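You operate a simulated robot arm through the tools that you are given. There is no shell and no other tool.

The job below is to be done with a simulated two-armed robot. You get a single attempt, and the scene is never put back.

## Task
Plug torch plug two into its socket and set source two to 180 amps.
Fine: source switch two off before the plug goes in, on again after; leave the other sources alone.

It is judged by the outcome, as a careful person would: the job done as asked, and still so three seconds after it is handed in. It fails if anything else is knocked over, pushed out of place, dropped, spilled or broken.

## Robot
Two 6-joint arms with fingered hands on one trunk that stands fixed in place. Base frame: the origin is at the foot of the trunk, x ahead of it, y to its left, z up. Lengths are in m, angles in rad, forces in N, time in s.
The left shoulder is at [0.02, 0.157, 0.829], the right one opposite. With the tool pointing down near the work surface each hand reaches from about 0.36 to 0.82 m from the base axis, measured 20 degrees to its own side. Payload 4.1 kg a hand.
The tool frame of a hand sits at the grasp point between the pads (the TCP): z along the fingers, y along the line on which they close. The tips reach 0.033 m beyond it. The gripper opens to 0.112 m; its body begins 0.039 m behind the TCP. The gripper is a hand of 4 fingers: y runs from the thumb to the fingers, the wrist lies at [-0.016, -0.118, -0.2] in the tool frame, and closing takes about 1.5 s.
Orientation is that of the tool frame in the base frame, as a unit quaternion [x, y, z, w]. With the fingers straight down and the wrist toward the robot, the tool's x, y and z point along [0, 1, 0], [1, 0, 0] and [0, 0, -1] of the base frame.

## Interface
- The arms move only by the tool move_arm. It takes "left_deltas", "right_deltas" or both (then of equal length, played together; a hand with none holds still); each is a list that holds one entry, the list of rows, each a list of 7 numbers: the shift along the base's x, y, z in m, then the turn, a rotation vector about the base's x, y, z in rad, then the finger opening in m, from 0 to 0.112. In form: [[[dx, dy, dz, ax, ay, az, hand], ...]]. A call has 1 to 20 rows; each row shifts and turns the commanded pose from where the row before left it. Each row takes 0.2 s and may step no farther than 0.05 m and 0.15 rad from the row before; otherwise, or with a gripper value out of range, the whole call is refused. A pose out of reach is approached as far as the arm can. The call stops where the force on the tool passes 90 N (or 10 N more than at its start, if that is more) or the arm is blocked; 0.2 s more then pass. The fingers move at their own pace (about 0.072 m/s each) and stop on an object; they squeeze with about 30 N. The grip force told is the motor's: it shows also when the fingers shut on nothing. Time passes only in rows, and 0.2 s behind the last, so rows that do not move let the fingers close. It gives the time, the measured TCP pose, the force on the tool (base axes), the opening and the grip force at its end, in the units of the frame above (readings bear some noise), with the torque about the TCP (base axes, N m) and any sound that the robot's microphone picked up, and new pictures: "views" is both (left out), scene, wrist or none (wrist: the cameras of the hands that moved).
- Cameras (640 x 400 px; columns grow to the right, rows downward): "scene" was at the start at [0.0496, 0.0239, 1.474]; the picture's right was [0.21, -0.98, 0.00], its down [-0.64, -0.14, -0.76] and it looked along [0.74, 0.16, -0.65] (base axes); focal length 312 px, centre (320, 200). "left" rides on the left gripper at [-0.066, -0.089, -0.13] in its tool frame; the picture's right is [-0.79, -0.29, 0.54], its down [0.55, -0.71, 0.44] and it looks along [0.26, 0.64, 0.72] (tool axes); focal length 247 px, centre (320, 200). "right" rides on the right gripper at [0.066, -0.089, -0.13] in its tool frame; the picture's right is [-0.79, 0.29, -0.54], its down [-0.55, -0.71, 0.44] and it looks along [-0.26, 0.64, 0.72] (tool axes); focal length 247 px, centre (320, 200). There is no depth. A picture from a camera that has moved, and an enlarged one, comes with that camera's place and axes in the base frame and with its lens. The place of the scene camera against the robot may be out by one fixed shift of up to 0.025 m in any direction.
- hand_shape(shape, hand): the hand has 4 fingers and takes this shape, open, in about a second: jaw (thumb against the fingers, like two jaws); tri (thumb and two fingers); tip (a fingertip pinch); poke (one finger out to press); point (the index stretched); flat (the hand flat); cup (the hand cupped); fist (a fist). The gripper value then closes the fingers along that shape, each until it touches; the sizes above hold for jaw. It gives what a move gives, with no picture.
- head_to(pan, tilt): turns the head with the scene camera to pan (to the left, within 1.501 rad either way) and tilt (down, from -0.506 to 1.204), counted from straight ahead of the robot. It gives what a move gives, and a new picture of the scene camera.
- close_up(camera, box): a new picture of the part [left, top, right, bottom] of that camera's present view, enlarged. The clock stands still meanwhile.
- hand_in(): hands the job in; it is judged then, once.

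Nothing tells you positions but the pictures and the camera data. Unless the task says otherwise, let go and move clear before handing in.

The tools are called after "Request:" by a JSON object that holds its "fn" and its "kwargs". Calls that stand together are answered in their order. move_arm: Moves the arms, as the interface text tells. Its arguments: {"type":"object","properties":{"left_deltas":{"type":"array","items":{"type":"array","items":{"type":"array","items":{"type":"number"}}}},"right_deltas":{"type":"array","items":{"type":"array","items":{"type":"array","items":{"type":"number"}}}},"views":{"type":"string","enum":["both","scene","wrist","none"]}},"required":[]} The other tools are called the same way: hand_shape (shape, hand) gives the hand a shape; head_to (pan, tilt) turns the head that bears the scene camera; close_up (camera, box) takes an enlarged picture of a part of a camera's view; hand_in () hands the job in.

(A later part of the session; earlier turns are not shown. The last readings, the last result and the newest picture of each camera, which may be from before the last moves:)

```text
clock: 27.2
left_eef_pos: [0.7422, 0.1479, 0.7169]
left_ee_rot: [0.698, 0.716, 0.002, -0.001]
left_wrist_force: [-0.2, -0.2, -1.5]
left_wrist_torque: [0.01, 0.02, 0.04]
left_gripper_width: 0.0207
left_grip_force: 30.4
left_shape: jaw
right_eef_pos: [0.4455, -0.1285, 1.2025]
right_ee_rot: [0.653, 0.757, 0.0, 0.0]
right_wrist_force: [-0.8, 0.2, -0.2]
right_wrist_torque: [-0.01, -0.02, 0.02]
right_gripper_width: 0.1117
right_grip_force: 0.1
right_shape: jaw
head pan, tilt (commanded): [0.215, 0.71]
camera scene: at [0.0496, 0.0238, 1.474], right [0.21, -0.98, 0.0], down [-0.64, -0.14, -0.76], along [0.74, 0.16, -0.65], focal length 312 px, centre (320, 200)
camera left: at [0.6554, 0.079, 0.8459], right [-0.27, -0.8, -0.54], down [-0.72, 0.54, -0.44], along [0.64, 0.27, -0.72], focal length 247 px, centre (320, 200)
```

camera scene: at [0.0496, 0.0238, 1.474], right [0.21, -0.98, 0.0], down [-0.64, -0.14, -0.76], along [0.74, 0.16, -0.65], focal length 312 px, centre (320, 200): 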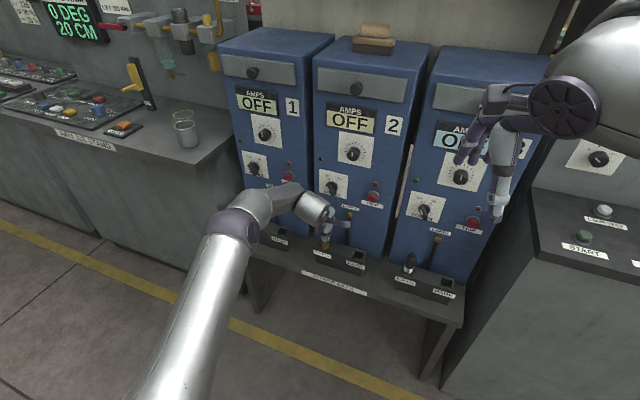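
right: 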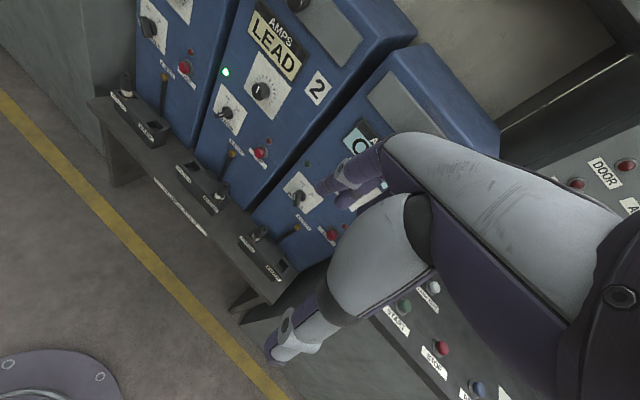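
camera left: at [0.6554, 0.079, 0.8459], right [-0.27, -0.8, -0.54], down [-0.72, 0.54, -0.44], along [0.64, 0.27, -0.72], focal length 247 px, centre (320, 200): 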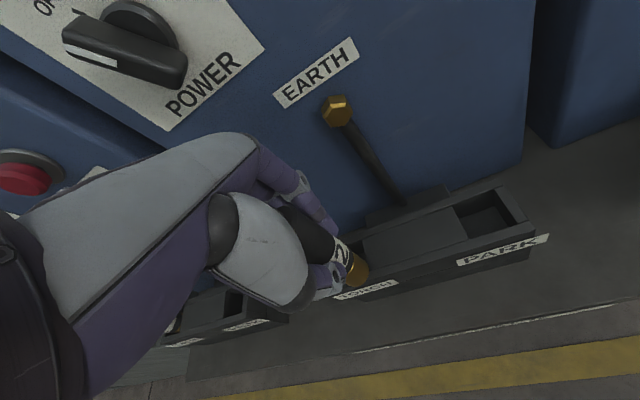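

Reach is restored. Moving the last 2 cm to above the TORCH hole.

Request:
{"fn": "move_arm", "kwargs": {"left_deltas": [[[0.0065, 0.0028, 0, 0, 0, 0.04, 0.012], [0.0065, 0.0028, 0, 0, 0, 0.04, 0.012], [0.006, 0.0027, 0, 0, 0, 0, 0.012], [0, 0, 0, 0, 0, 0, 0.012]]]}}

Request:
{"fn": "close_up", "kwargs": {"camera": "scene", "box": [310, 210, 360, 250]}}

Request:
{"fn": "close_up", "kwargs": {"camera": "left", "box": [290, 210, 410, 310]}}

Request:
{"fn": "close_up", "kwargs": {"camera": "right", "box": [150, 80, 250, 180]}}

```text
clock: 28.2
left_eef_pos: [0.7616, 0.1565, 0.7169]
left_ee_rot: [0.67, 0.743, 0.001, 0.0]
left_wrist_force: [0.2, -0.4, -0.6]
left_wrist_torque: [0.0, 0.0, 0.01]
left_gripper_width: 0.0209
left_grip_force: 29.9
left_shape: jaw
right_eef_pos: [0.4446, -0.1275, 1.2015]
right_ee_rot: [0.653, 0.757, 0.0, 0.0]
right_wrist_force: [0.7, 0.0, 0.9]
right_wrist_torque: [0.03, 0.01, 0.0]
right_gripper_width: 0.1114
right_grip_force: 0.0
right_shape: jaw
head pan, tilt (commanded): [0.215, 0.71]
camera scene: at [0.0496, 0.0239, 1.474], right [0.21, -0.98, 0.0], down [-0.64, -0.14, -0.76], along [0.74, 0.16, -0.65], focal length 312 px, centre (320, 200)
camera left: at [0.6809, 0.081, 0.8461], right [-0.2, -0.82, -0.54], down [-0.76, 0.48, -0.44], along [0.61, 0.32, -0.72], focal length 247 px, centre (320, 200)
```

scene: 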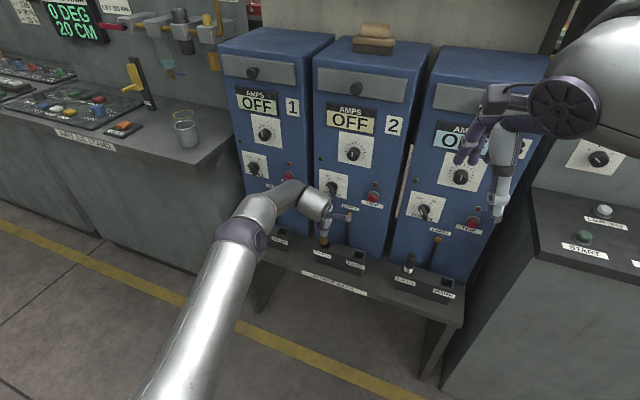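
left: 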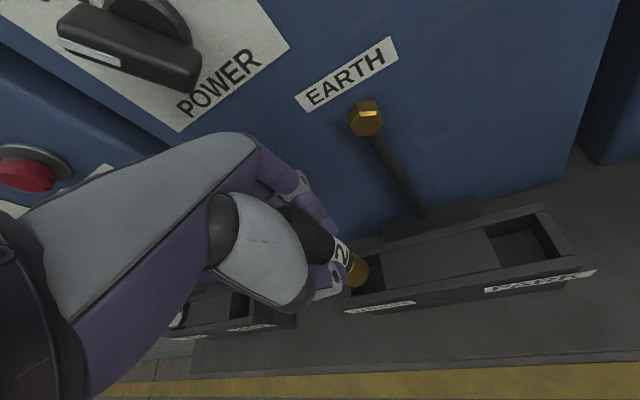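

```text
10.00 times, centred on (335, 230) of scene
camera zoom: at [0.0496, 0.0239, 1.474], right [0.21, -0.98, 0.0], down [-0.64, -0.14, -0.76], along [0.74, 0.16, -0.65], focal length 3121 px, centre (170, -100)
```

zoom: 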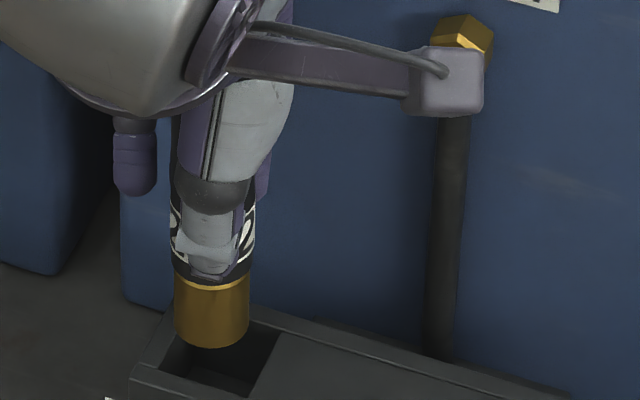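

```text
4.00 times, centred on (350, 260) of left
camera zoom: at [0.6809, 0.081, 0.8461], right [-0.2, -0.82, -0.54], down [-0.76, 0.48, -0.44], along [0.61, 0.32, -0.72], focal length 988 px, centre (200, -40)
```

zoom: 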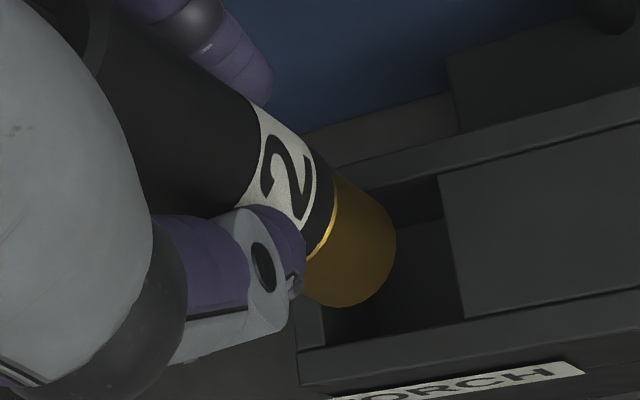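

```text
4.00 times, centred on (200, 130) of right
camera zoom: at [0.3475, -0.0761, 1.3332], right [0.4, -0.74, 0.54], down [-0.62, -0.65, -0.44], along [0.67, -0.16, -0.72], focal length 988 px, centre (800, 480)
```

zoom: 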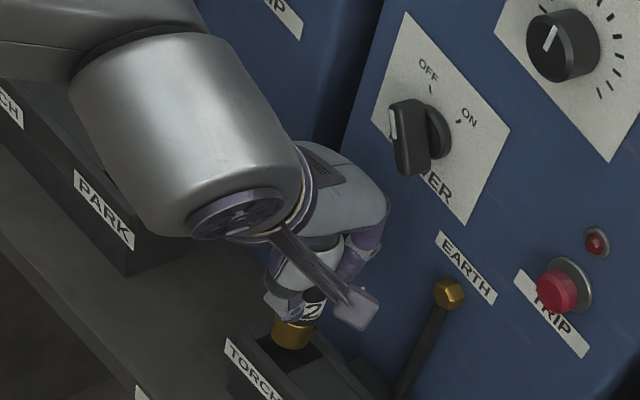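

Right over the hole now. I'll zoom in to check the centring before lowering.

Request:
{"fn": "close_up", "kwargs": {"camera": "scene", "box": [322, 235, 346, 255]}}

Request:
{"fn": "close_up", "kwargs": {"camera": "left", "box": [325, 240, 385, 310]}}

Request:
{"fn": "close_up", "kwargs": {"camera": "right", "box": [205, 145, 245, 185]}}

```text
16.00 times, centred on (334, 245) of scene
camera zoom: at [0.0496, 0.0239, 1.474], right [0.21, -0.98, 0.0], down [-0.64, -0.14, -0.76], along [0.74, 0.16, -0.65], focal length 4993 px, centre (96, -520)
```

zoom: 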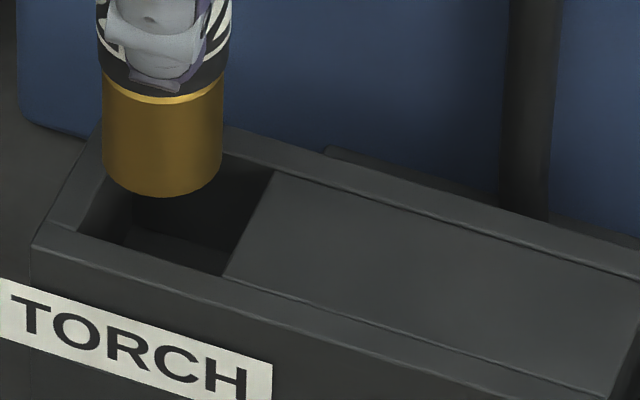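

```text
5.71 times, centred on (355, 275) of left
camera zoom: at [0.6809, 0.081, 0.8461], right [-0.2, -0.82, -0.54], down [-0.76, 0.48, -0.44], along [0.61, 0.32, -0.72], focal length 1411 px, centre (120, -229)
```

zoom: 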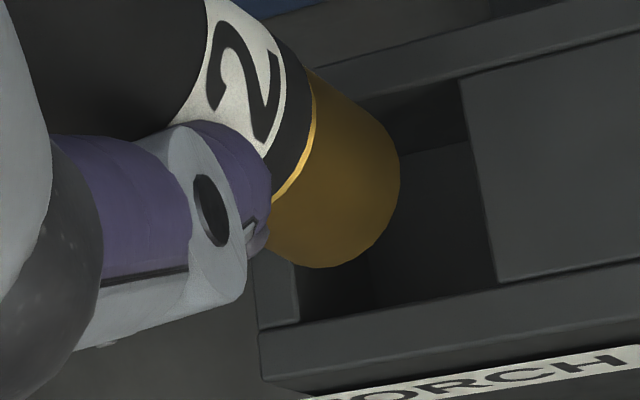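

```text
10.00 times, centred on (225, 165) of right
camera zoom: at [0.3475, -0.0761, 1.3332], right [0.4, -0.74, 0.54], down [-0.62, -0.65, -0.44], along [0.67, -0.16, -0.72], focal length 2470 px, centre (1270, 550)
```

zoom: 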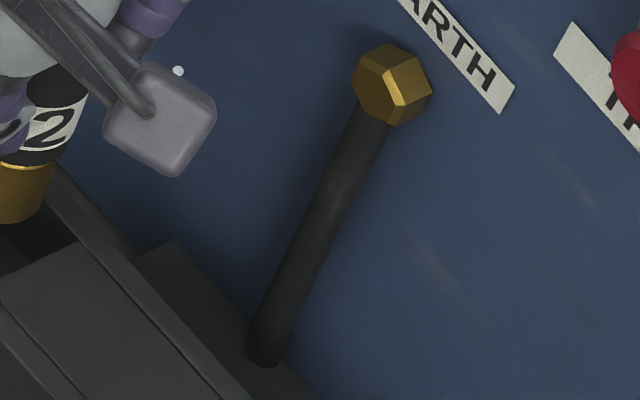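

Measured offset: plug is about 2.5 mm too far left and 2 mm toward the robot of the hole centre. Correcting that and lowering to just inside the rim.

Request:
{"fn": "move_arm", "kwargs": {"left_deltas": [[[0.0015, -0.0028, 0, 0, 0, 0, 0.012], [0, 0, -0.008, 0, 0, 0, 0.012], [0, 0, -0.008, 0, 0, 0, 0.012], [0, 0, -0.006, 0, 0, 0, 0.012]]], "views": "wrist"}}

Request:
{"fn": "close_up", "kwargs": {"camera": "scene", "box": [322, 235, 346, 255]}}

Request:
{"fn": "close_up", "kwargs": {"camera": "left", "box": [325, 240, 385, 310]}}

```text
clock: 29.2
left_eef_pos: [0.7682, 0.1523, 0.7044]
left_ee_rot: [0.669, 0.743, 0.006, 0.008]
left_wrist_force: [-16.1, -2.5, 55.6]
left_wrist_torque: [-0.07, 0.69, 0.07]
left_gripper_width: 0.0264
left_grip_force: 30.4
left_shape: jaw
right_eef_pos: [0.4437, -0.1297, 1.2028]
right_ee_rot: [0.654, 0.757, 0.001, 0.001]
right_wrist_force: [0.2, -0.5, 0.2]
right_wrist_torque: [0.02, -0.02, -0.01]
right_gripper_width: 0.1117
right_grip_force: 0.0
right_shape: jaw
head pan, tilt (commanded): [0.215, 0.71]
camera left: at [0.6848, 0.0773, 0.8324], right [-0.19, -0.82, -0.54], down [-0.76, 0.47, -0.45], along [0.63, 0.32, -0.71], focal length 247 px, centre (320, 200)
```

left: 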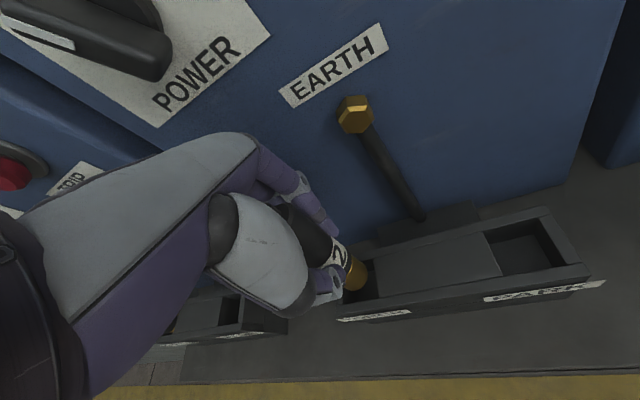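

```text
16.00 times, centred on (334, 245) of scene
camera zoom: at [0.0474, 0.0235, 1.474], right [0.21, -0.98, 0.0], down [-0.64, -0.14, -0.76], along [0.74, 0.16, -0.65], focal length 4993 px, centre (96, -520)
```

zoom: 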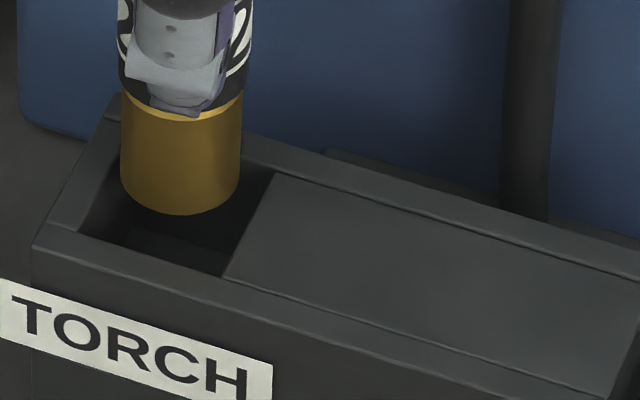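

```text
5.71 times, centred on (355, 275) of left
camera zoom: at [0.6848, 0.0773, 0.8324], right [-0.19, -0.82, -0.54], down [-0.76, 0.47, -0.45], along [0.63, 0.32, -0.71], focal length 1411 px, centre (120, -229)
```

zoom: 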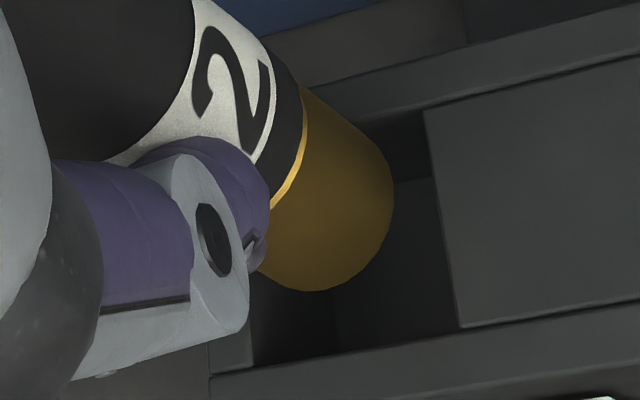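

The back edge of the plug caught on the back rail (56 N up), so my fore-aft correction was wrong. Raising clear and re-measuring before another try.

Request:
{"fn": "move_arm", "kwargs": {"left_deltas": [[[0, 0, 0.012, 0, 0, 0, 0.012], [0, 0, 0.012, 0, 0, 0, 0.012], [0, 0, 0, 0, 0, 0, 0.012]]], "views": "wrist"}}

Request:
{"fn": "close_up", "kwargs": {"camera": "scene", "box": [322, 227, 346, 257]}}

Request:
{"fn": "close_up", "kwargs": {"camera": "left", "box": [280, 210, 400, 310]}}

Request:
{"fn": "close_up", "kwargs": {"camera": "right", "box": [190, 140, 250, 200]}}

```text
clock: 30.0
left_eef_pos: [0.7624, 0.1537, 0.7172]
left_ee_rot: [0.67, 0.743, 0.0, -0.001]
left_wrist_force: [-0.1, -0.1, -2.2]
left_wrist_torque: [-0.01, 0.02, 0.02]
left_gripper_width: 0.0216
left_grip_force: 29.4
left_shape: jaw
right_eef_pos: [0.4456, -0.1292, 1.2022]
right_ee_rot: [0.653, 0.757, 0.0, 0.0]
right_wrist_force: [0.4, 0.2, 1.0]
right_wrist_torque: [0.02, -0.01, -0.02]
right_gripper_width: 0.1117
right_grip_force: 0.0
right_shape: jaw
head pan, tilt (commanded): [0.215, 0.71]
camera left: at [0.6827, 0.0779, 0.8464], right [-0.2, -0.82, -0.54], down [-0.76, 0.48, -0.43], along [0.61, 0.32, -0.72], focal length 247 px, centre (320, 200)
```

left: 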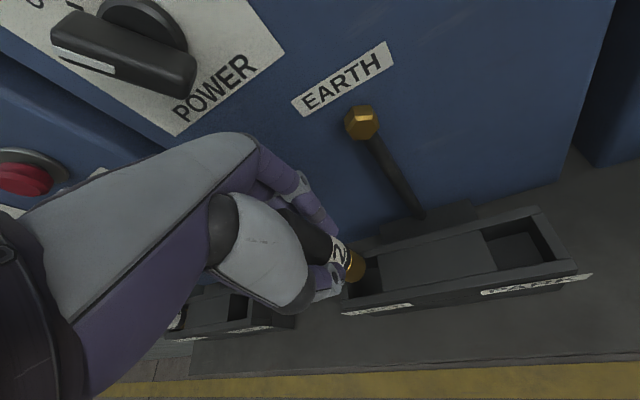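

```text
13.33 times, centred on (334, 242) of scene
camera zoom: at [0.0497, 0.0239, 1.4739], right [0.21, -0.98, 0.0], down [-0.64, -0.14, -0.76], along [0.74, 0.16, -0.65], focal length 4161 px, centre (133, -360)
```

zoom: 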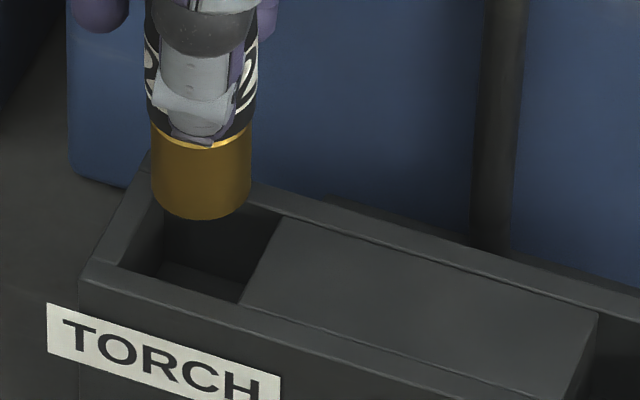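

```text
4.00 times, centred on (340, 260) of left
camera zoom: at [0.6827, 0.0779, 0.8464], right [-0.2, -0.82, -0.54], down [-0.76, 0.48, -0.43], along [0.61, 0.32, -0.72], focal length 988 px, centre (240, -40)
```

zoom: 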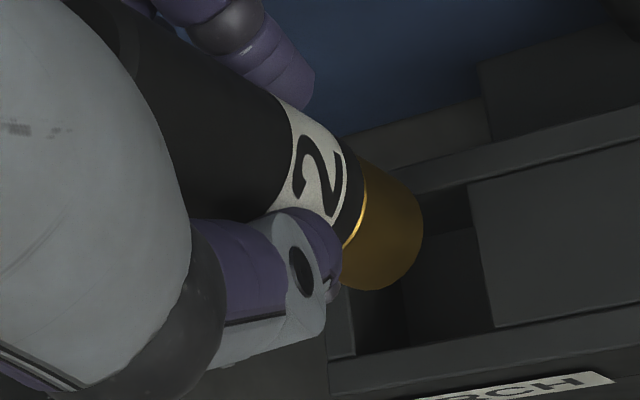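

```text
6.67 times, centred on (220, 170) of right
camera zoom: at [0.3475, -0.0761, 1.3331], right [0.4, -0.74, 0.54], down [-0.62, -0.65, -0.44], along [0.67, -0.16, -0.72], focal length 1646 px, centre (987, 400)
```

zoom: 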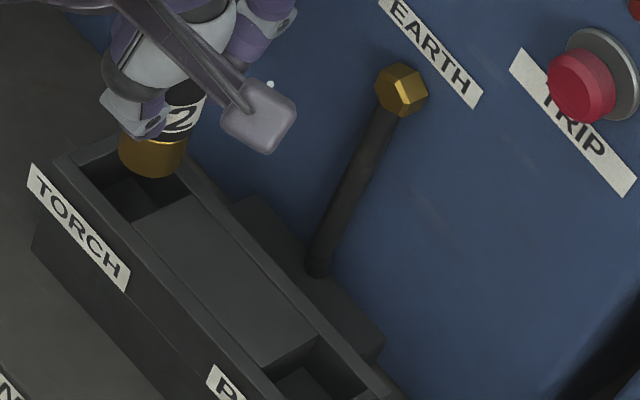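

Both right and scene cameras now see plug and hole together. Taking sharper zooms to solve for the real offset.

Request:
{"fn": "close_up", "kwargs": {"camera": "right", "box": [195, 150, 225, 180]}}

Request:
{"fn": "close_up", "kwargs": {"camera": "left", "box": [330, 245, 390, 305]}}

Request:
{"fn": "close_up", "kwargs": {"camera": "scene", "box": [324, 236, 344, 252]}}

```text
13.33 times, centred on (210, 165) of right
camera zoom: at [0.3475, -0.0761, 1.3331], right [0.4, -0.74, 0.54], down [-0.62, -0.65, -0.44], along [0.67, -0.16, -0.72], focal length 3293 px, centre (1787, 667)
```

zoom: 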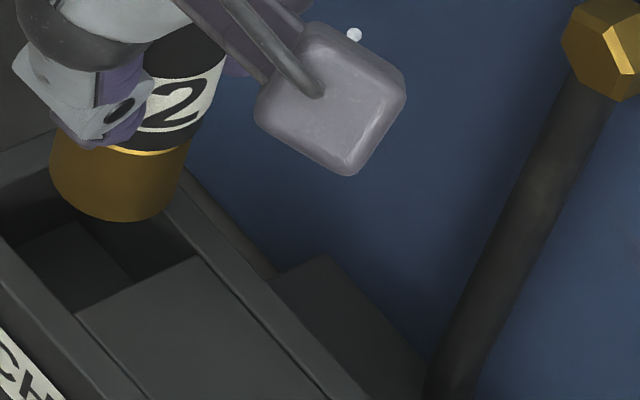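

```text
6.67 times, centred on (360, 275) of left
camera zoom: at [0.6827, 0.0779, 0.8464], right [-0.2, -0.82, -0.54], down [-0.76, 0.48, -0.43], along [0.61, 0.32, -0.72], focal length 1646 px, centre (53, -300)
```

zoom: 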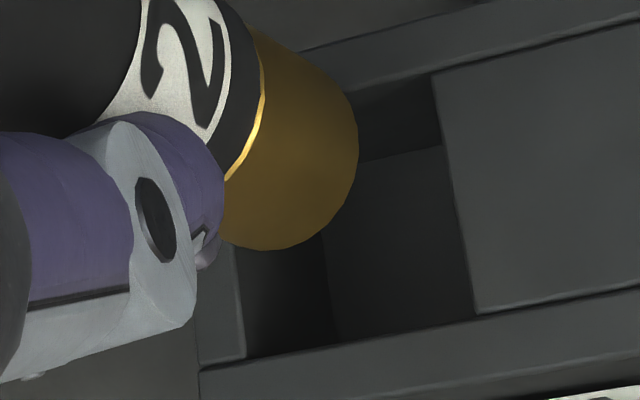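

```text
16.00 times, centred on (334, 244) of scene
camera zoom: at [0.0497, 0.0239, 1.4739], right [0.21, -0.98, 0.0], down [-0.64, -0.14, -0.76], along [0.74, 0.16, -0.65], focal length 4993 px, centre (96, -504)
```

zoom: 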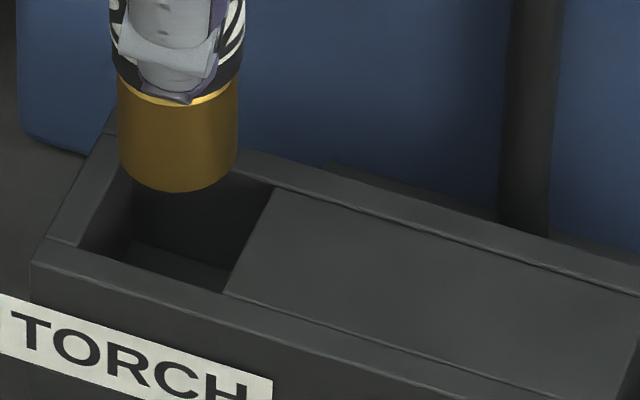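

Solving all three views: the plug end is now about 7 mm too far toward the panel and 2 mm left (the press tipped it slightly in the grip). I'll tip the hand back 0.05 rad to bring the plug upright and shift, then re-measure.

Request:
{"fn": "move_arm", "kwargs": {"left_deltas": [[[-0.0015, -0.001, 0.003, 0.0044, 0.0246, 0, 0.012], [-0.0015, -0.001, 0, 0.0044, 0.0246, 0, 0.012], [0, 0, 0, 0, 0, 0, 0.012]]], "views": "wrist"}}

Request:
{"fn": "close_up", "kwargs": {"camera": "right", "box": [190, 150, 220, 180]}}

Request:
{"fn": "close_up", "kwargs": {"camera": "left", "box": [330, 245, 390, 305]}}

Request:
{"fn": "close_up", "kwargs": {"camera": "scene", "box": [324, 236, 344, 252]}}

```text
clock: 30.8
left_eef_pos: [0.7613, 0.1521, 0.7205]
left_ee_rot: [0.669, 0.743, -0.012, -0.022]
left_wrist_force: [-0.1, 0.2, -0.4]
left_wrist_torque: [0.03, -0.02, 0.0]
left_gripper_width: 0.0214
left_grip_force: 30.0
left_shape: jaw
right_eef_pos: [0.445, -0.128, 1.2023]
right_ee_rot: [0.652, 0.758, 0.0, 0.001]
right_wrist_force: [0.2, -0.1, -0.5]
right_wrist_torque: [-0.02, -0.02, 0.01]
right_gripper_width: 0.1118
right_grip_force: 0.2
right_shape: jaw
head pan, tilt (commanded): [0.215, 0.71]
camera left: at [0.6866, 0.0748, 0.8534], right [-0.23, -0.81, -0.54], down [-0.78, 0.48, -0.39], along [0.58, 0.33, -0.75], focal length 247 px, centre (320, 200)
```

left: 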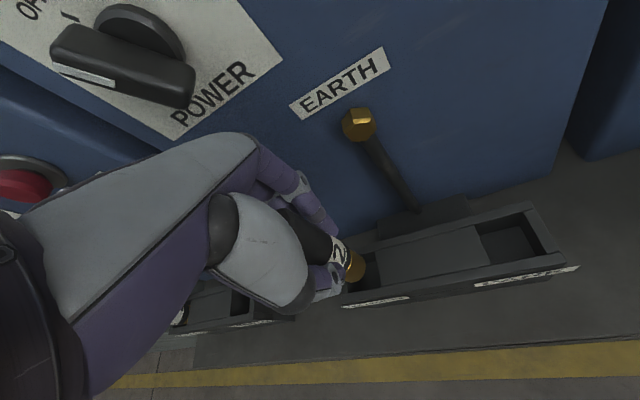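

```text
13.33 times, centred on (205, 165) of right
camera zoom: at [0.3475, -0.0761, 1.3331], right [0.4, -0.74, 0.54], down [-0.62, -0.65, -0.44], along [0.67, -0.16, -0.72], focal length 3293 px, centre (1853, 667)
```

zoom: 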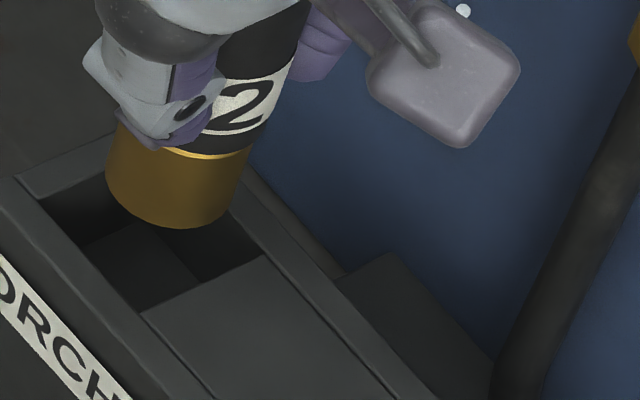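

```text
6.67 times, centred on (360, 275) of left
camera zoom: at [0.6866, 0.0748, 0.8534], right [-0.23, -0.81, -0.54], down [-0.78, 0.48, -0.39], along [0.58, 0.33, -0.75], focal length 1646 px, centre (53, -300)
```

zoom: 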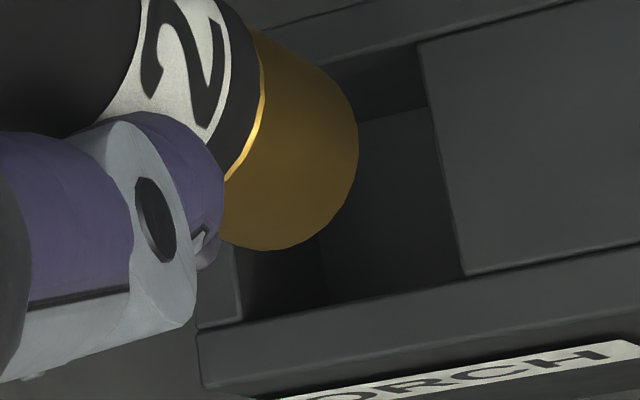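

```text
16.00 times, centred on (334, 244) of scene
camera zoom: at [0.0496, 0.0239, 1.474], right [0.21, -0.98, 0.0], down [-0.64, -0.14, -0.76], along [0.74, 0.16, -0.65], focal length 4993 px, centre (96, -504)
```

zoom: 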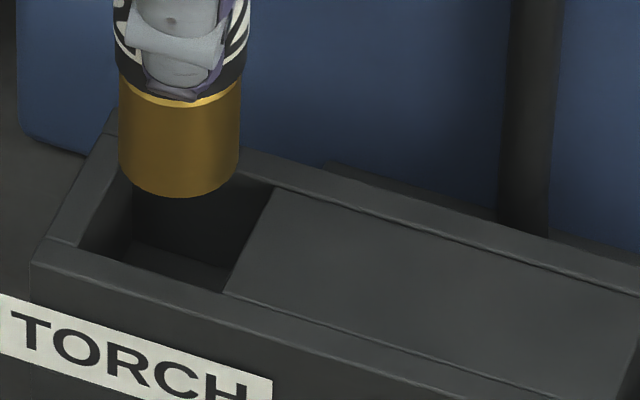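

Now the plug end is within about 1 mm of the hole centre, 2 cm above the rim. Nudging 1 mm and lowering gently to just inside.

Request:
{"fn": "move_arm", "kwargs": {"left_deltas": [[[-0.001, 0, -0.005, 0, 0, 0, 0.012], [0, 0, -0.007, 0, 0, 0, 0.012], [0, 0, -0.007, 0, 0, 0, 0.012], [0, 0, -0.005, 0, 0, 0, 0.012]]], "views": "wrist"}}

Request:
{"fn": "close_up", "kwargs": {"camera": "scene", "box": [324, 236, 344, 252]}}

Request:
{"fn": "close_up", "kwargs": {"camera": "right", "box": [190, 150, 220, 180]}}

```text
clock: 31.8
left_eef_pos: [0.7594, 0.1509, 0.6979]
left_ee_rot: [0.67, 0.742, -0.012, -0.021]
left_wrist_force: [-0.8, -0.4, -1.1]
left_wrist_torque: [0.03, 0.01, 0.03]
left_gripper_width: 0.0215
left_grip_force: 30.3
left_shape: jaw
right_eef_pos: [0.4448, -0.129, 1.2024]
right_ee_rot: [0.653, 0.757, -0.001, 0.0]
right_wrist_force: [0.0, 0.0, 0.3]
right_wrist_torque: [0.02, -0.03, 0.01]
right_gripper_width: 0.1117
right_grip_force: 0.0
right_shape: jaw
head pan, tilt (commanded): [0.215, 0.71]
camera left: at [0.685, 0.0747, 0.8307], right [-0.23, -0.81, -0.54], down [-0.78, 0.48, -0.39], along [0.58, 0.33, -0.75], focal length 247 px, centre (320, 200)
```

left: 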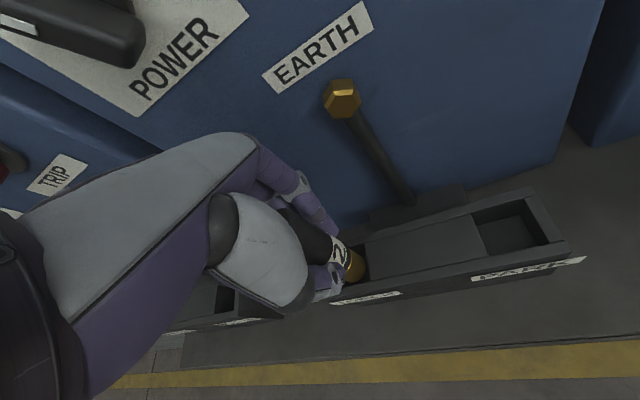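

```text
16.00 times, centred on (334, 244) of scene
camera zoom: at [0.0496, 0.0239, 1.474], right [0.21, -0.98, 0.0], down [-0.64, -0.14, -0.76], along [0.74, 0.16, -0.65], focal length 4993 px, centre (96, -504)
```

zoom: 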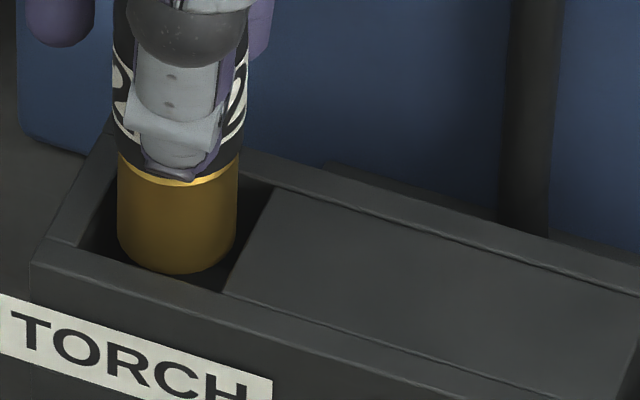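

```text
13.33 times, centred on (205, 165) of right
camera zoom: at [0.3474, -0.0761, 1.3332], right [0.4, -0.74, 0.54], down [-0.62, -0.65, -0.44], along [0.67, -0.16, -0.72], focal length 3293 px, centre (1853, 667)
```

zoom: 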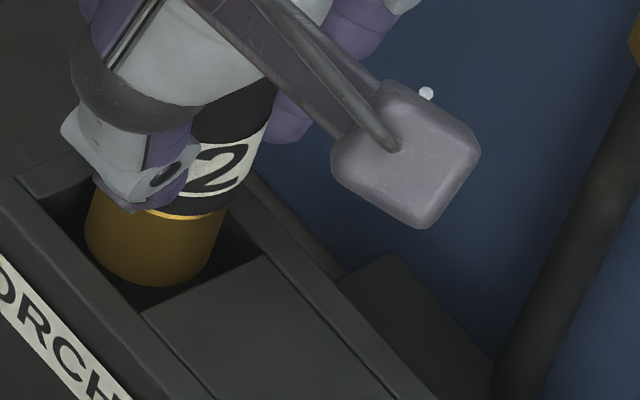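

Centred and entering the hole with no force. Continuing down in small steps.

Request:
{"fn": "move_arm", "kwargs": {"left_deltas": [[[0, 0, -0.005, 0, 0, 0, 0.012], [0, 0, -0.005, 0, 0, 0, 0.012]]], "views": "none"}}

Request:
{"fn": "close_up", "kwargs": {"camera": "scene", "box": [324, 236, 344, 252]}}

```text
clock: 32.4
left_eef_pos: [0.7595, 0.1519, 0.688]
left_ee_rot: [0.67, 0.742, -0.012, -0.02]
left_wrist_force: [-0.1, -0.3, -2.0]
left_wrist_torque: [-0.02, -0.01, 0.02]
left_gripper_width: 0.0212
left_grip_force: 30.4
left_shape: jaw
right_eef_pos: [0.4452, -0.1284, 1.2021]
right_ee_rot: [0.652, 0.758, 0.0, -0.001]
right_wrist_force: [0.5, 0.5, -0.4]
right_wrist_torque: [-0.02, 0.01, 0.01]
right_gripper_width: 0.1116
right_grip_force: 0.1
right_shape: jaw
head pan, tilt (commanded): [0.215, 0.71]
```

```text
16.00 times, centred on (334, 244) of scene
camera zoom: at [0.0496, 0.0239, 1.474], right [0.21, -0.98, 0.0], down [-0.64, -0.14, -0.76], along [0.74, 0.16, -0.65], focal length 4993 px, centre (96, -504)
```

zoom: 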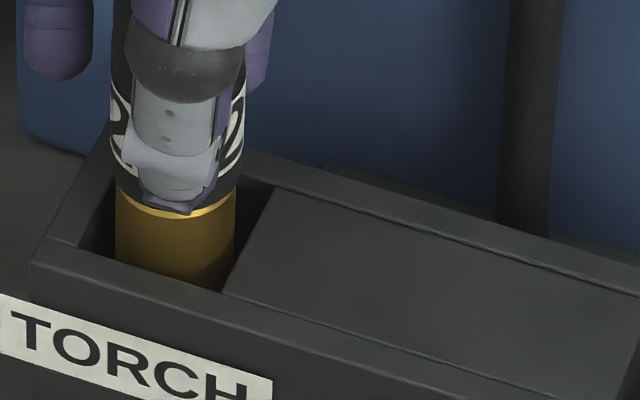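

Clearly inside the socket. Continuing until it seats.

Request:
{"fn": "move_arm", "kwargs": {"left_deltas": [[[0, 0, -0.005, 0, 0, 0, 0.012], [0, 0, -0.005, 0, 0, 0, 0.012]]], "views": "none"}}

Request:
{"fn": "close_up", "kwargs": {"camera": "scene", "box": [324, 236, 344, 252]}}

```text
clock: 33.0
left_eef_pos: [0.7586, 0.1504, 0.6775]
left_ee_rot: [0.669, 0.743, -0.013, -0.021]
left_wrist_force: [0.0, 0.4, -1.1]
left_wrist_torque: [0.0, 0.0, -0.04]
left_gripper_width: 0.0217
left_grip_force: 30.4
left_shape: jaw
right_eef_pos: [0.4463, -0.1294, 1.2018]
right_ee_rot: [0.653, 0.757, 0.0, 0.0]
right_wrist_force: [-0.1, 0.4, -0.4]
right_wrist_torque: [-0.02, 0.0, 0.0]
right_gripper_width: 0.1116
right_grip_force: 0.2
right_shape: jaw
head pan, tilt (commanded): [0.215, 0.71]
```

```text
16.00 times, centred on (334, 244) of scene
camera zoom: at [0.0496, 0.0239, 1.474], right [0.21, -0.98, 0.0], down [-0.64, -0.14, -0.76], along [0.74, 0.16, -0.65], focal length 4993 px, centre (96, -504)
```

zoom: 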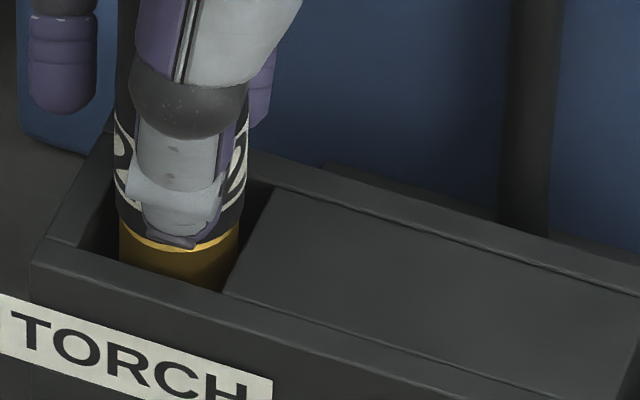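

Still free; going further down a few mm at a time, watching for the seat.

Request:
{"fn": "move_arm", "kwargs": {"left_deltas": [[[0, 0, -0.004, 0, 0, 0, 0.012], [0, 0, -0.003, 0, 0, 0, 0.012]]], "views": "none"}}

Request:
{"fn": "close_up", "kwargs": {"camera": "scene", "box": [324, 236, 344, 252]}}

Request:
{"fn": "close_up", "kwargs": {"camera": "left", "box": [300, 220, 420, 320]}}

```text
clock: 33.6
left_eef_pos: [0.7594, 0.1528, 0.6715]
left_ee_rot: [0.67, 0.742, -0.013, -0.021]
left_wrist_force: [-0.5, -0.3, 1.2]
left_wrist_torque: [0.0, 0.02, -0.01]
left_gripper_width: 0.0218
left_grip_force: 30.0
left_shape: jaw
right_eef_pos: [0.4466, -0.1293, 1.2032]
right_ee_rot: [0.653, 0.758, 0.0, 0.0]
right_wrist_force: [-0.1, -0.2, -0.4]
right_wrist_torque: [-0.03, 0.06, -0.03]
right_gripper_width: 0.1114
right_grip_force: 0.1
right_shape: jaw
head pan, tilt (commanded): [0.215, 0.71]
```

```text
16.00 times, centred on (334, 244) of scene
camera zoom: at [0.0496, 0.0238, 1.474], right [0.21, -0.98, 0.0], down [-0.64, -0.14, -0.76], along [0.74, 0.16, -0.65], focal length 4993 px, centre (96, -504)
```

zoom: 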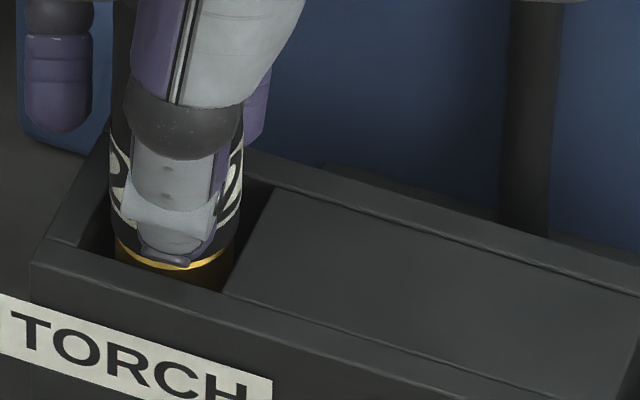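

```text
4.00 times, centred on (360, 270) of left
camera zoom: at [0.6849, 0.0753, 0.8033], right [-0.23, -0.81, -0.54], down [-0.78, 0.48, -0.39], along [0.58, 0.33, -0.75], focal length 988 px, centre (160, -80)
```

zoom: 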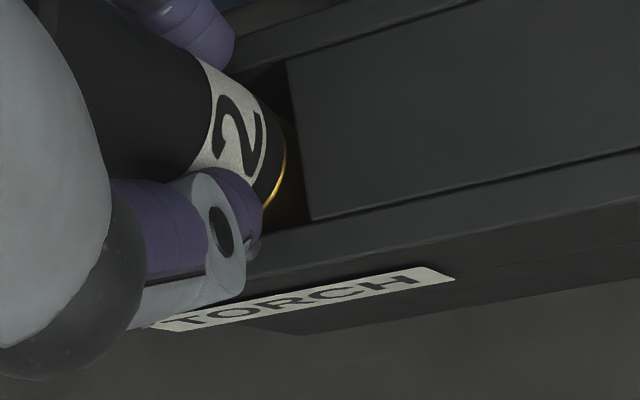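

A slight upward force begins. One more small step to confirm it's on the bottom.

Request:
{"fn": "move_arm", "kwargs": {"left_deltas": [[[0, 0, -0.003, 0, 0, 0, 0.012], [0, 0, 0, 0, 0, 0, 0.012]]], "views": "none"}}

Request:
{"fn": "close_up", "kwargs": {"camera": "scene", "box": [324, 236, 344, 252]}}

```text
clock: 34.2
left_eef_pos: [0.7595, 0.1518, 0.67]
left_ee_rot: [0.67, 0.742, -0.011, -0.018]
left_wrist_force: [-5.0, -0.1, 16.8]
left_wrist_torque: [0.0, 0.15, 0.03]
left_gripper_width: 0.022
left_grip_force: 30.0
left_shape: jaw
right_eef_pos: [0.4453, -0.1289, 1.2017]
right_ee_rot: [0.653, 0.757, 0.001, 0.0]
right_wrist_force: [0.3, -0.1, -0.4]
right_wrist_torque: [0.03, 0.02, 0.01]
right_gripper_width: 0.1117
right_grip_force: 0.1
right_shape: jaw
head pan, tilt (commanded): [0.215, 0.71]
```

```text
16.00 times, centred on (334, 244) of scene
camera zoom: at [0.0489, 0.0237, 1.474], right [0.21, -0.98, 0.0], down [-0.64, -0.14, -0.76], along [0.74, 0.16, -0.65], focal length 4993 px, centre (96, -504)
```

zoom: 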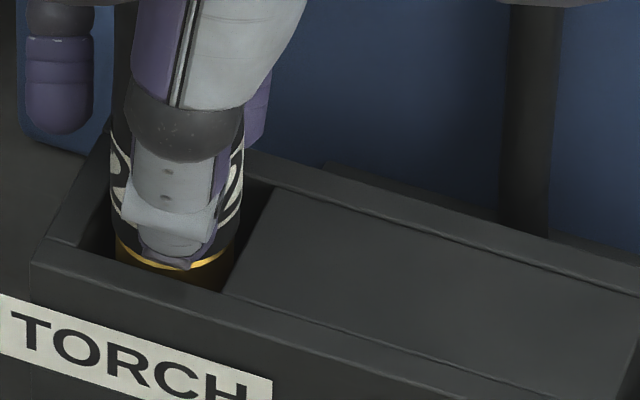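

It bottoms out (17 N) at the same depth it sat in PARK. Easing the press and opening the fingers to let it settle.

Request:
{"fn": "move_arm", "kwargs": {"left_deltas": [[[0, 0, 0.002, 0, 0, 0, 0.012], [0, 0, 0, 0, 0, 0, 0.03], [0, 0, 0, 0, 0, 0, 0.045], [0, 0, 0, 0, 0, 0, 0.05], [0, 0, 0, 0, 0, 0, 0.05]]], "views": "wrist"}}

Request:
{"fn": "close_up", "kwargs": {"camera": "scene", "box": [320, 226, 350, 254]}}

Request:
{"fn": "close_up", "kwargs": {"camera": "left", "box": [260, 190, 420, 320]}}

Request:
{"fn": "close_up", "kwargs": {"camera": "right", "box": [180, 130, 240, 190]}}

```text
clock: 35.4
left_eef_pos: [0.7603, 0.1514, 0.669]
left_ee_rot: [0.67, 0.742, -0.012, -0.022]
left_wrist_force: [-0.6, -0.2, 0.2]
left_wrist_torque: [0.02, -0.02, 0.0]
left_gripper_width: 0.0496
left_grip_force: 0.2
left_shape: jaw
right_eef_pos: [0.4453, -0.1278, 1.2015]
right_ee_rot: [0.652, 0.758, 0.0, -0.001]
right_wrist_force: [0.0, 0.1, 0.2]
right_wrist_torque: [0.0, 0.02, -0.01]
right_gripper_width: 0.1116
right_grip_force: 0.0
right_shape: jaw
head pan, tilt (commanded): [0.215, 0.71]
camera left: at [0.6855, 0.0749, 0.8013], right [-0.23, -0.81, -0.54], down [-0.78, 0.48, -0.39], along [0.58, 0.33, -0.75], focal length 247 px, centre (320, 200)
```

left: 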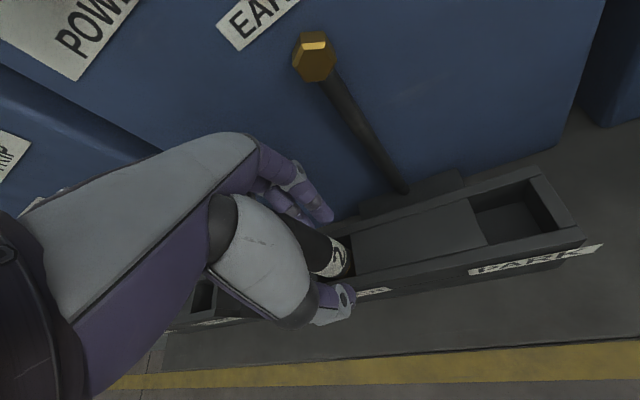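

```text
14.29 times, centred on (335, 240) of scene
camera zoom: at [0.0496, 0.0239, 1.474], right [0.21, -0.98, 0.0], down [-0.64, -0.14, -0.76], along [0.74, 0.16, -0.65], focal length 4458 px, centre (106, -371)
```

zoom: 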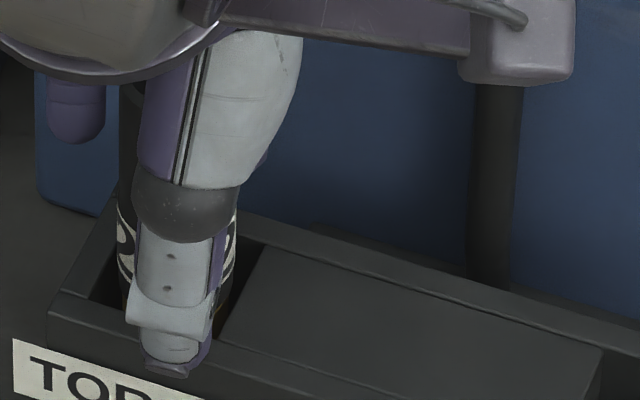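

```text
3.08 times, centred on (340, 255) of left
camera zoom: at [0.6855, 0.0749, 0.8013], right [-0.23, -0.81, -0.54], down [-0.78, 0.48, -0.39], along [0.58, 0.33, -0.75], focal length 760 px, centre (258, 31)
```

zoom: 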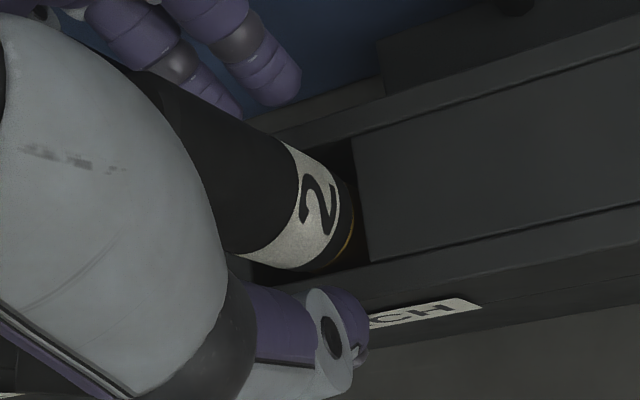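

```text
6.67 times, centred on (210, 160) of right
camera zoom: at [0.3474, -0.0761, 1.3332], right [0.4, -0.74, 0.54], down [-0.62, -0.65, -0.44], along [0.67, -0.16, -0.72], focal length 1646 px, centre (1053, 467)
```

zoom: 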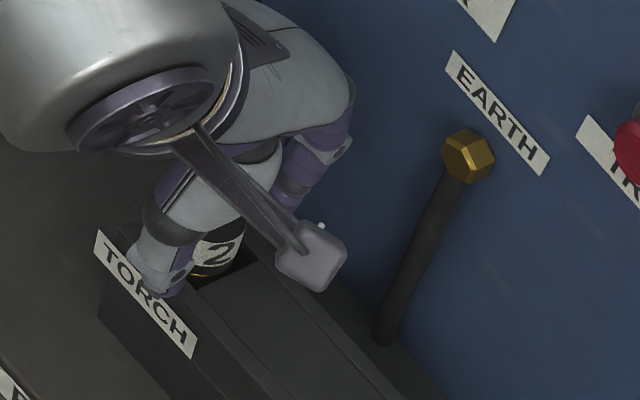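

The plug stands by itself in the TORCH socket. Now tilting the hand away from the panel and rising just enough to clear the plug top while staying under the power switch.

Request:
{"fn": "move_arm", "kwargs": {"left_deltas": [[[-0.002, -0.0002, 0, 0.0085, -0.0826, 0, 0.055], [-0.002, -0.0002, 0, 0.0085, -0.0826, 0, 0.057], [-0.002, -0.0002, 0, 0.0085, -0.0826, 0, 0.057], [0, 0, 0.014, 0, 0, 0, 0.057], [0, 0, 0.014, 0, 0, 0, 0.057]]], "views": "wrist"}}

Request:
{"fn": "close_up", "kwargs": {"camera": "left", "box": [260, 190, 420, 320]}}

Request:
{"fn": "close_up", "kwargs": {"camera": "right", "box": [160, 80, 250, 190]}}

```text
clock: 36.6
left_eef_pos: [0.7548, 0.1531, 0.6977]
left_ee_rot: [0.665, 0.74, 0.08, 0.062]
left_wrist_force: [-0.2, -0.2, -0.3]
left_wrist_torque: [-0.01, 0.0, 0.01]
left_gripper_width: 0.0567
left_grip_force: 0.1
left_shape: jaw
right_eef_pos: [0.4456, -0.1288, 1.2034]
right_ee_rot: [0.652, 0.758, 0.0, 0.0]
right_wrist_force: [0.2, 0.6, 0.4]
right_wrist_torque: [0.0, 0.02, -0.03]
right_gripper_width: 0.1118
right_grip_force: 0.1
right_shape: jaw
head pan, tilt (commanded): [0.215, 0.71]
camera left: at [0.6493, 0.0719, 0.8052], right [-0.09, -0.8, -0.6], down [-0.66, 0.49, -0.56], along [0.74, 0.35, -0.57], focal length 247 px, centre (320, 200)
```

left: 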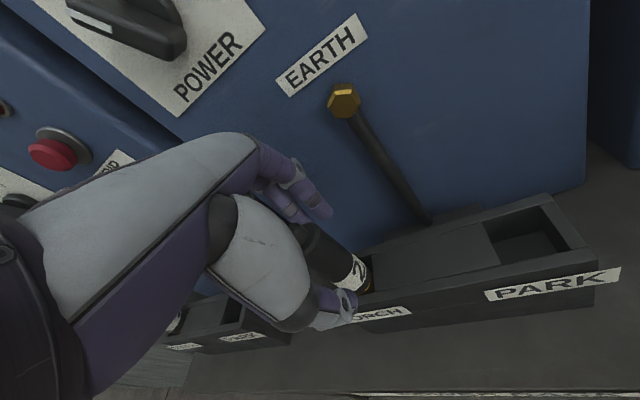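

```text
3.08 times, centred on (340, 255) of left
camera zoom: at [0.6493, 0.0719, 0.8052], right [-0.09, -0.8, -0.6], down [-0.66, 0.49, -0.56], along [0.74, 0.35, -0.57], focal length 760 px, centre (258, 31)
```

zoom: 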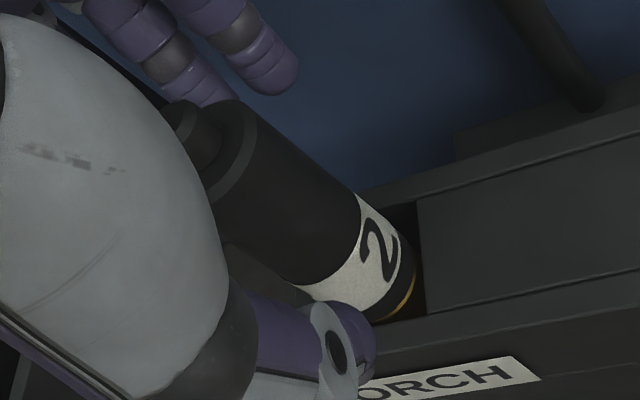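

```text
3.64 times, centred on (205, 135) of right
camera zoom: at [0.3475, -0.0761, 1.3331], right [0.4, -0.74, 0.54], down [-0.62, -0.65, -0.44], along [0.67, -0.16, -0.72], focal length 898 px, centre (738, 436)
```

zoom: 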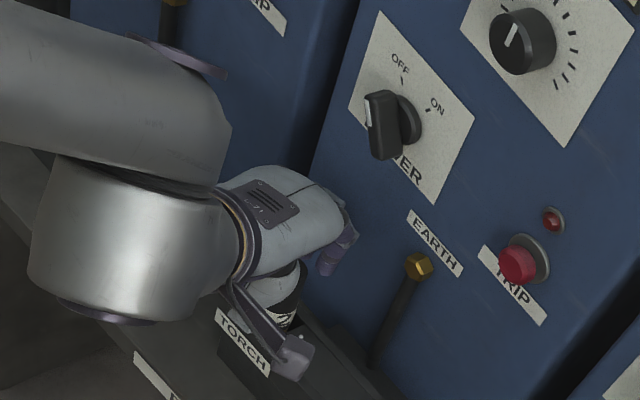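

No contact. Rising to just above the plug's top.

Request:
{"fn": "move_arm", "kwargs": {"left_deltas": [[[0, 0, 0.015, 0, 0, 0, 0.06], [0, 0, 0.015, 0, 0, 0, 0.06], [0, 0, 0.014, 0, 0, 0, 0.06]]], "views": "wrist"}}

Request:
{"fn": "close_up", "kwargs": {"camera": "left", "box": [240, 170, 420, 320]}}

Request:
{"fn": "close_up", "kwargs": {"camera": "right", "box": [160, 80, 250, 190]}}

```text
clock: 37.4
left_eef_pos: [0.7529, 0.1513, 0.7403]
left_ee_rot: [0.666, 0.739, 0.081, 0.062]
left_wrist_force: [0.2, -0.4, 0.1]
left_wrist_torque: [0.0, -0.02, 0.0]
left_gripper_width: 0.0594
left_grip_force: 0.0
left_shape: jaw
right_eef_pos: [0.4458, -0.1276, 1.2018]
right_ee_rot: [0.653, 0.758, 0.0, 0.0]
right_wrist_force: [1.2, 0.0, 0.4]
right_wrist_torque: [0.01, 0.02, 0.04]
right_gripper_width: 0.1115
right_grip_force: 0.0
right_shape: jaw
head pan, tilt (commanded): [0.215, 0.71]
camera left: at [0.6484, 0.0709, 0.8487], right [-0.09, -0.8, -0.6], down [-0.66, 0.49, -0.56], along [0.74, 0.35, -0.57], focal length 247 px, centre (320, 200)
```

left: 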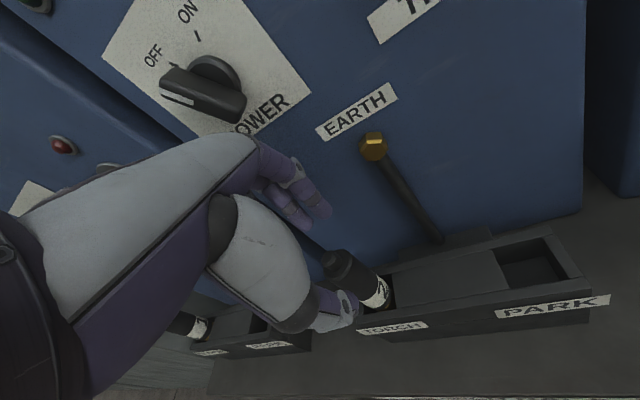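

```text
2.67 times, centred on (330, 245) of left
camera zoom: at [0.6484, 0.0709, 0.8487], right [-0.09, -0.8, -0.6], down [-0.66, 0.49, -0.56], along [0.74, 0.35, -0.57], focal length 659 px, centre (293, 80)
```

zoom: 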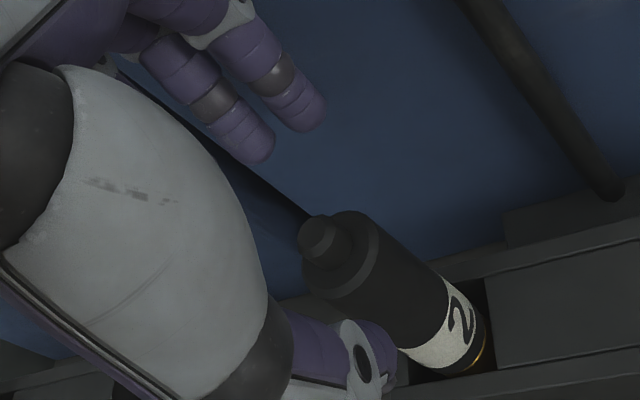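

```text
3.64 times, centred on (205, 135) of right
camera zoom: at [0.3475, -0.0761, 1.3331], right [0.4, -0.74, 0.54], down [-0.62, -0.65, -0.44], along [0.67, -0.16, -0.72], focal length 898 px, centre (738, 436)
```

zoom: 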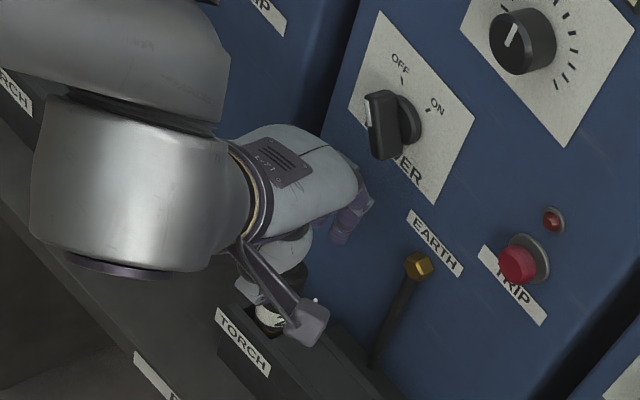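

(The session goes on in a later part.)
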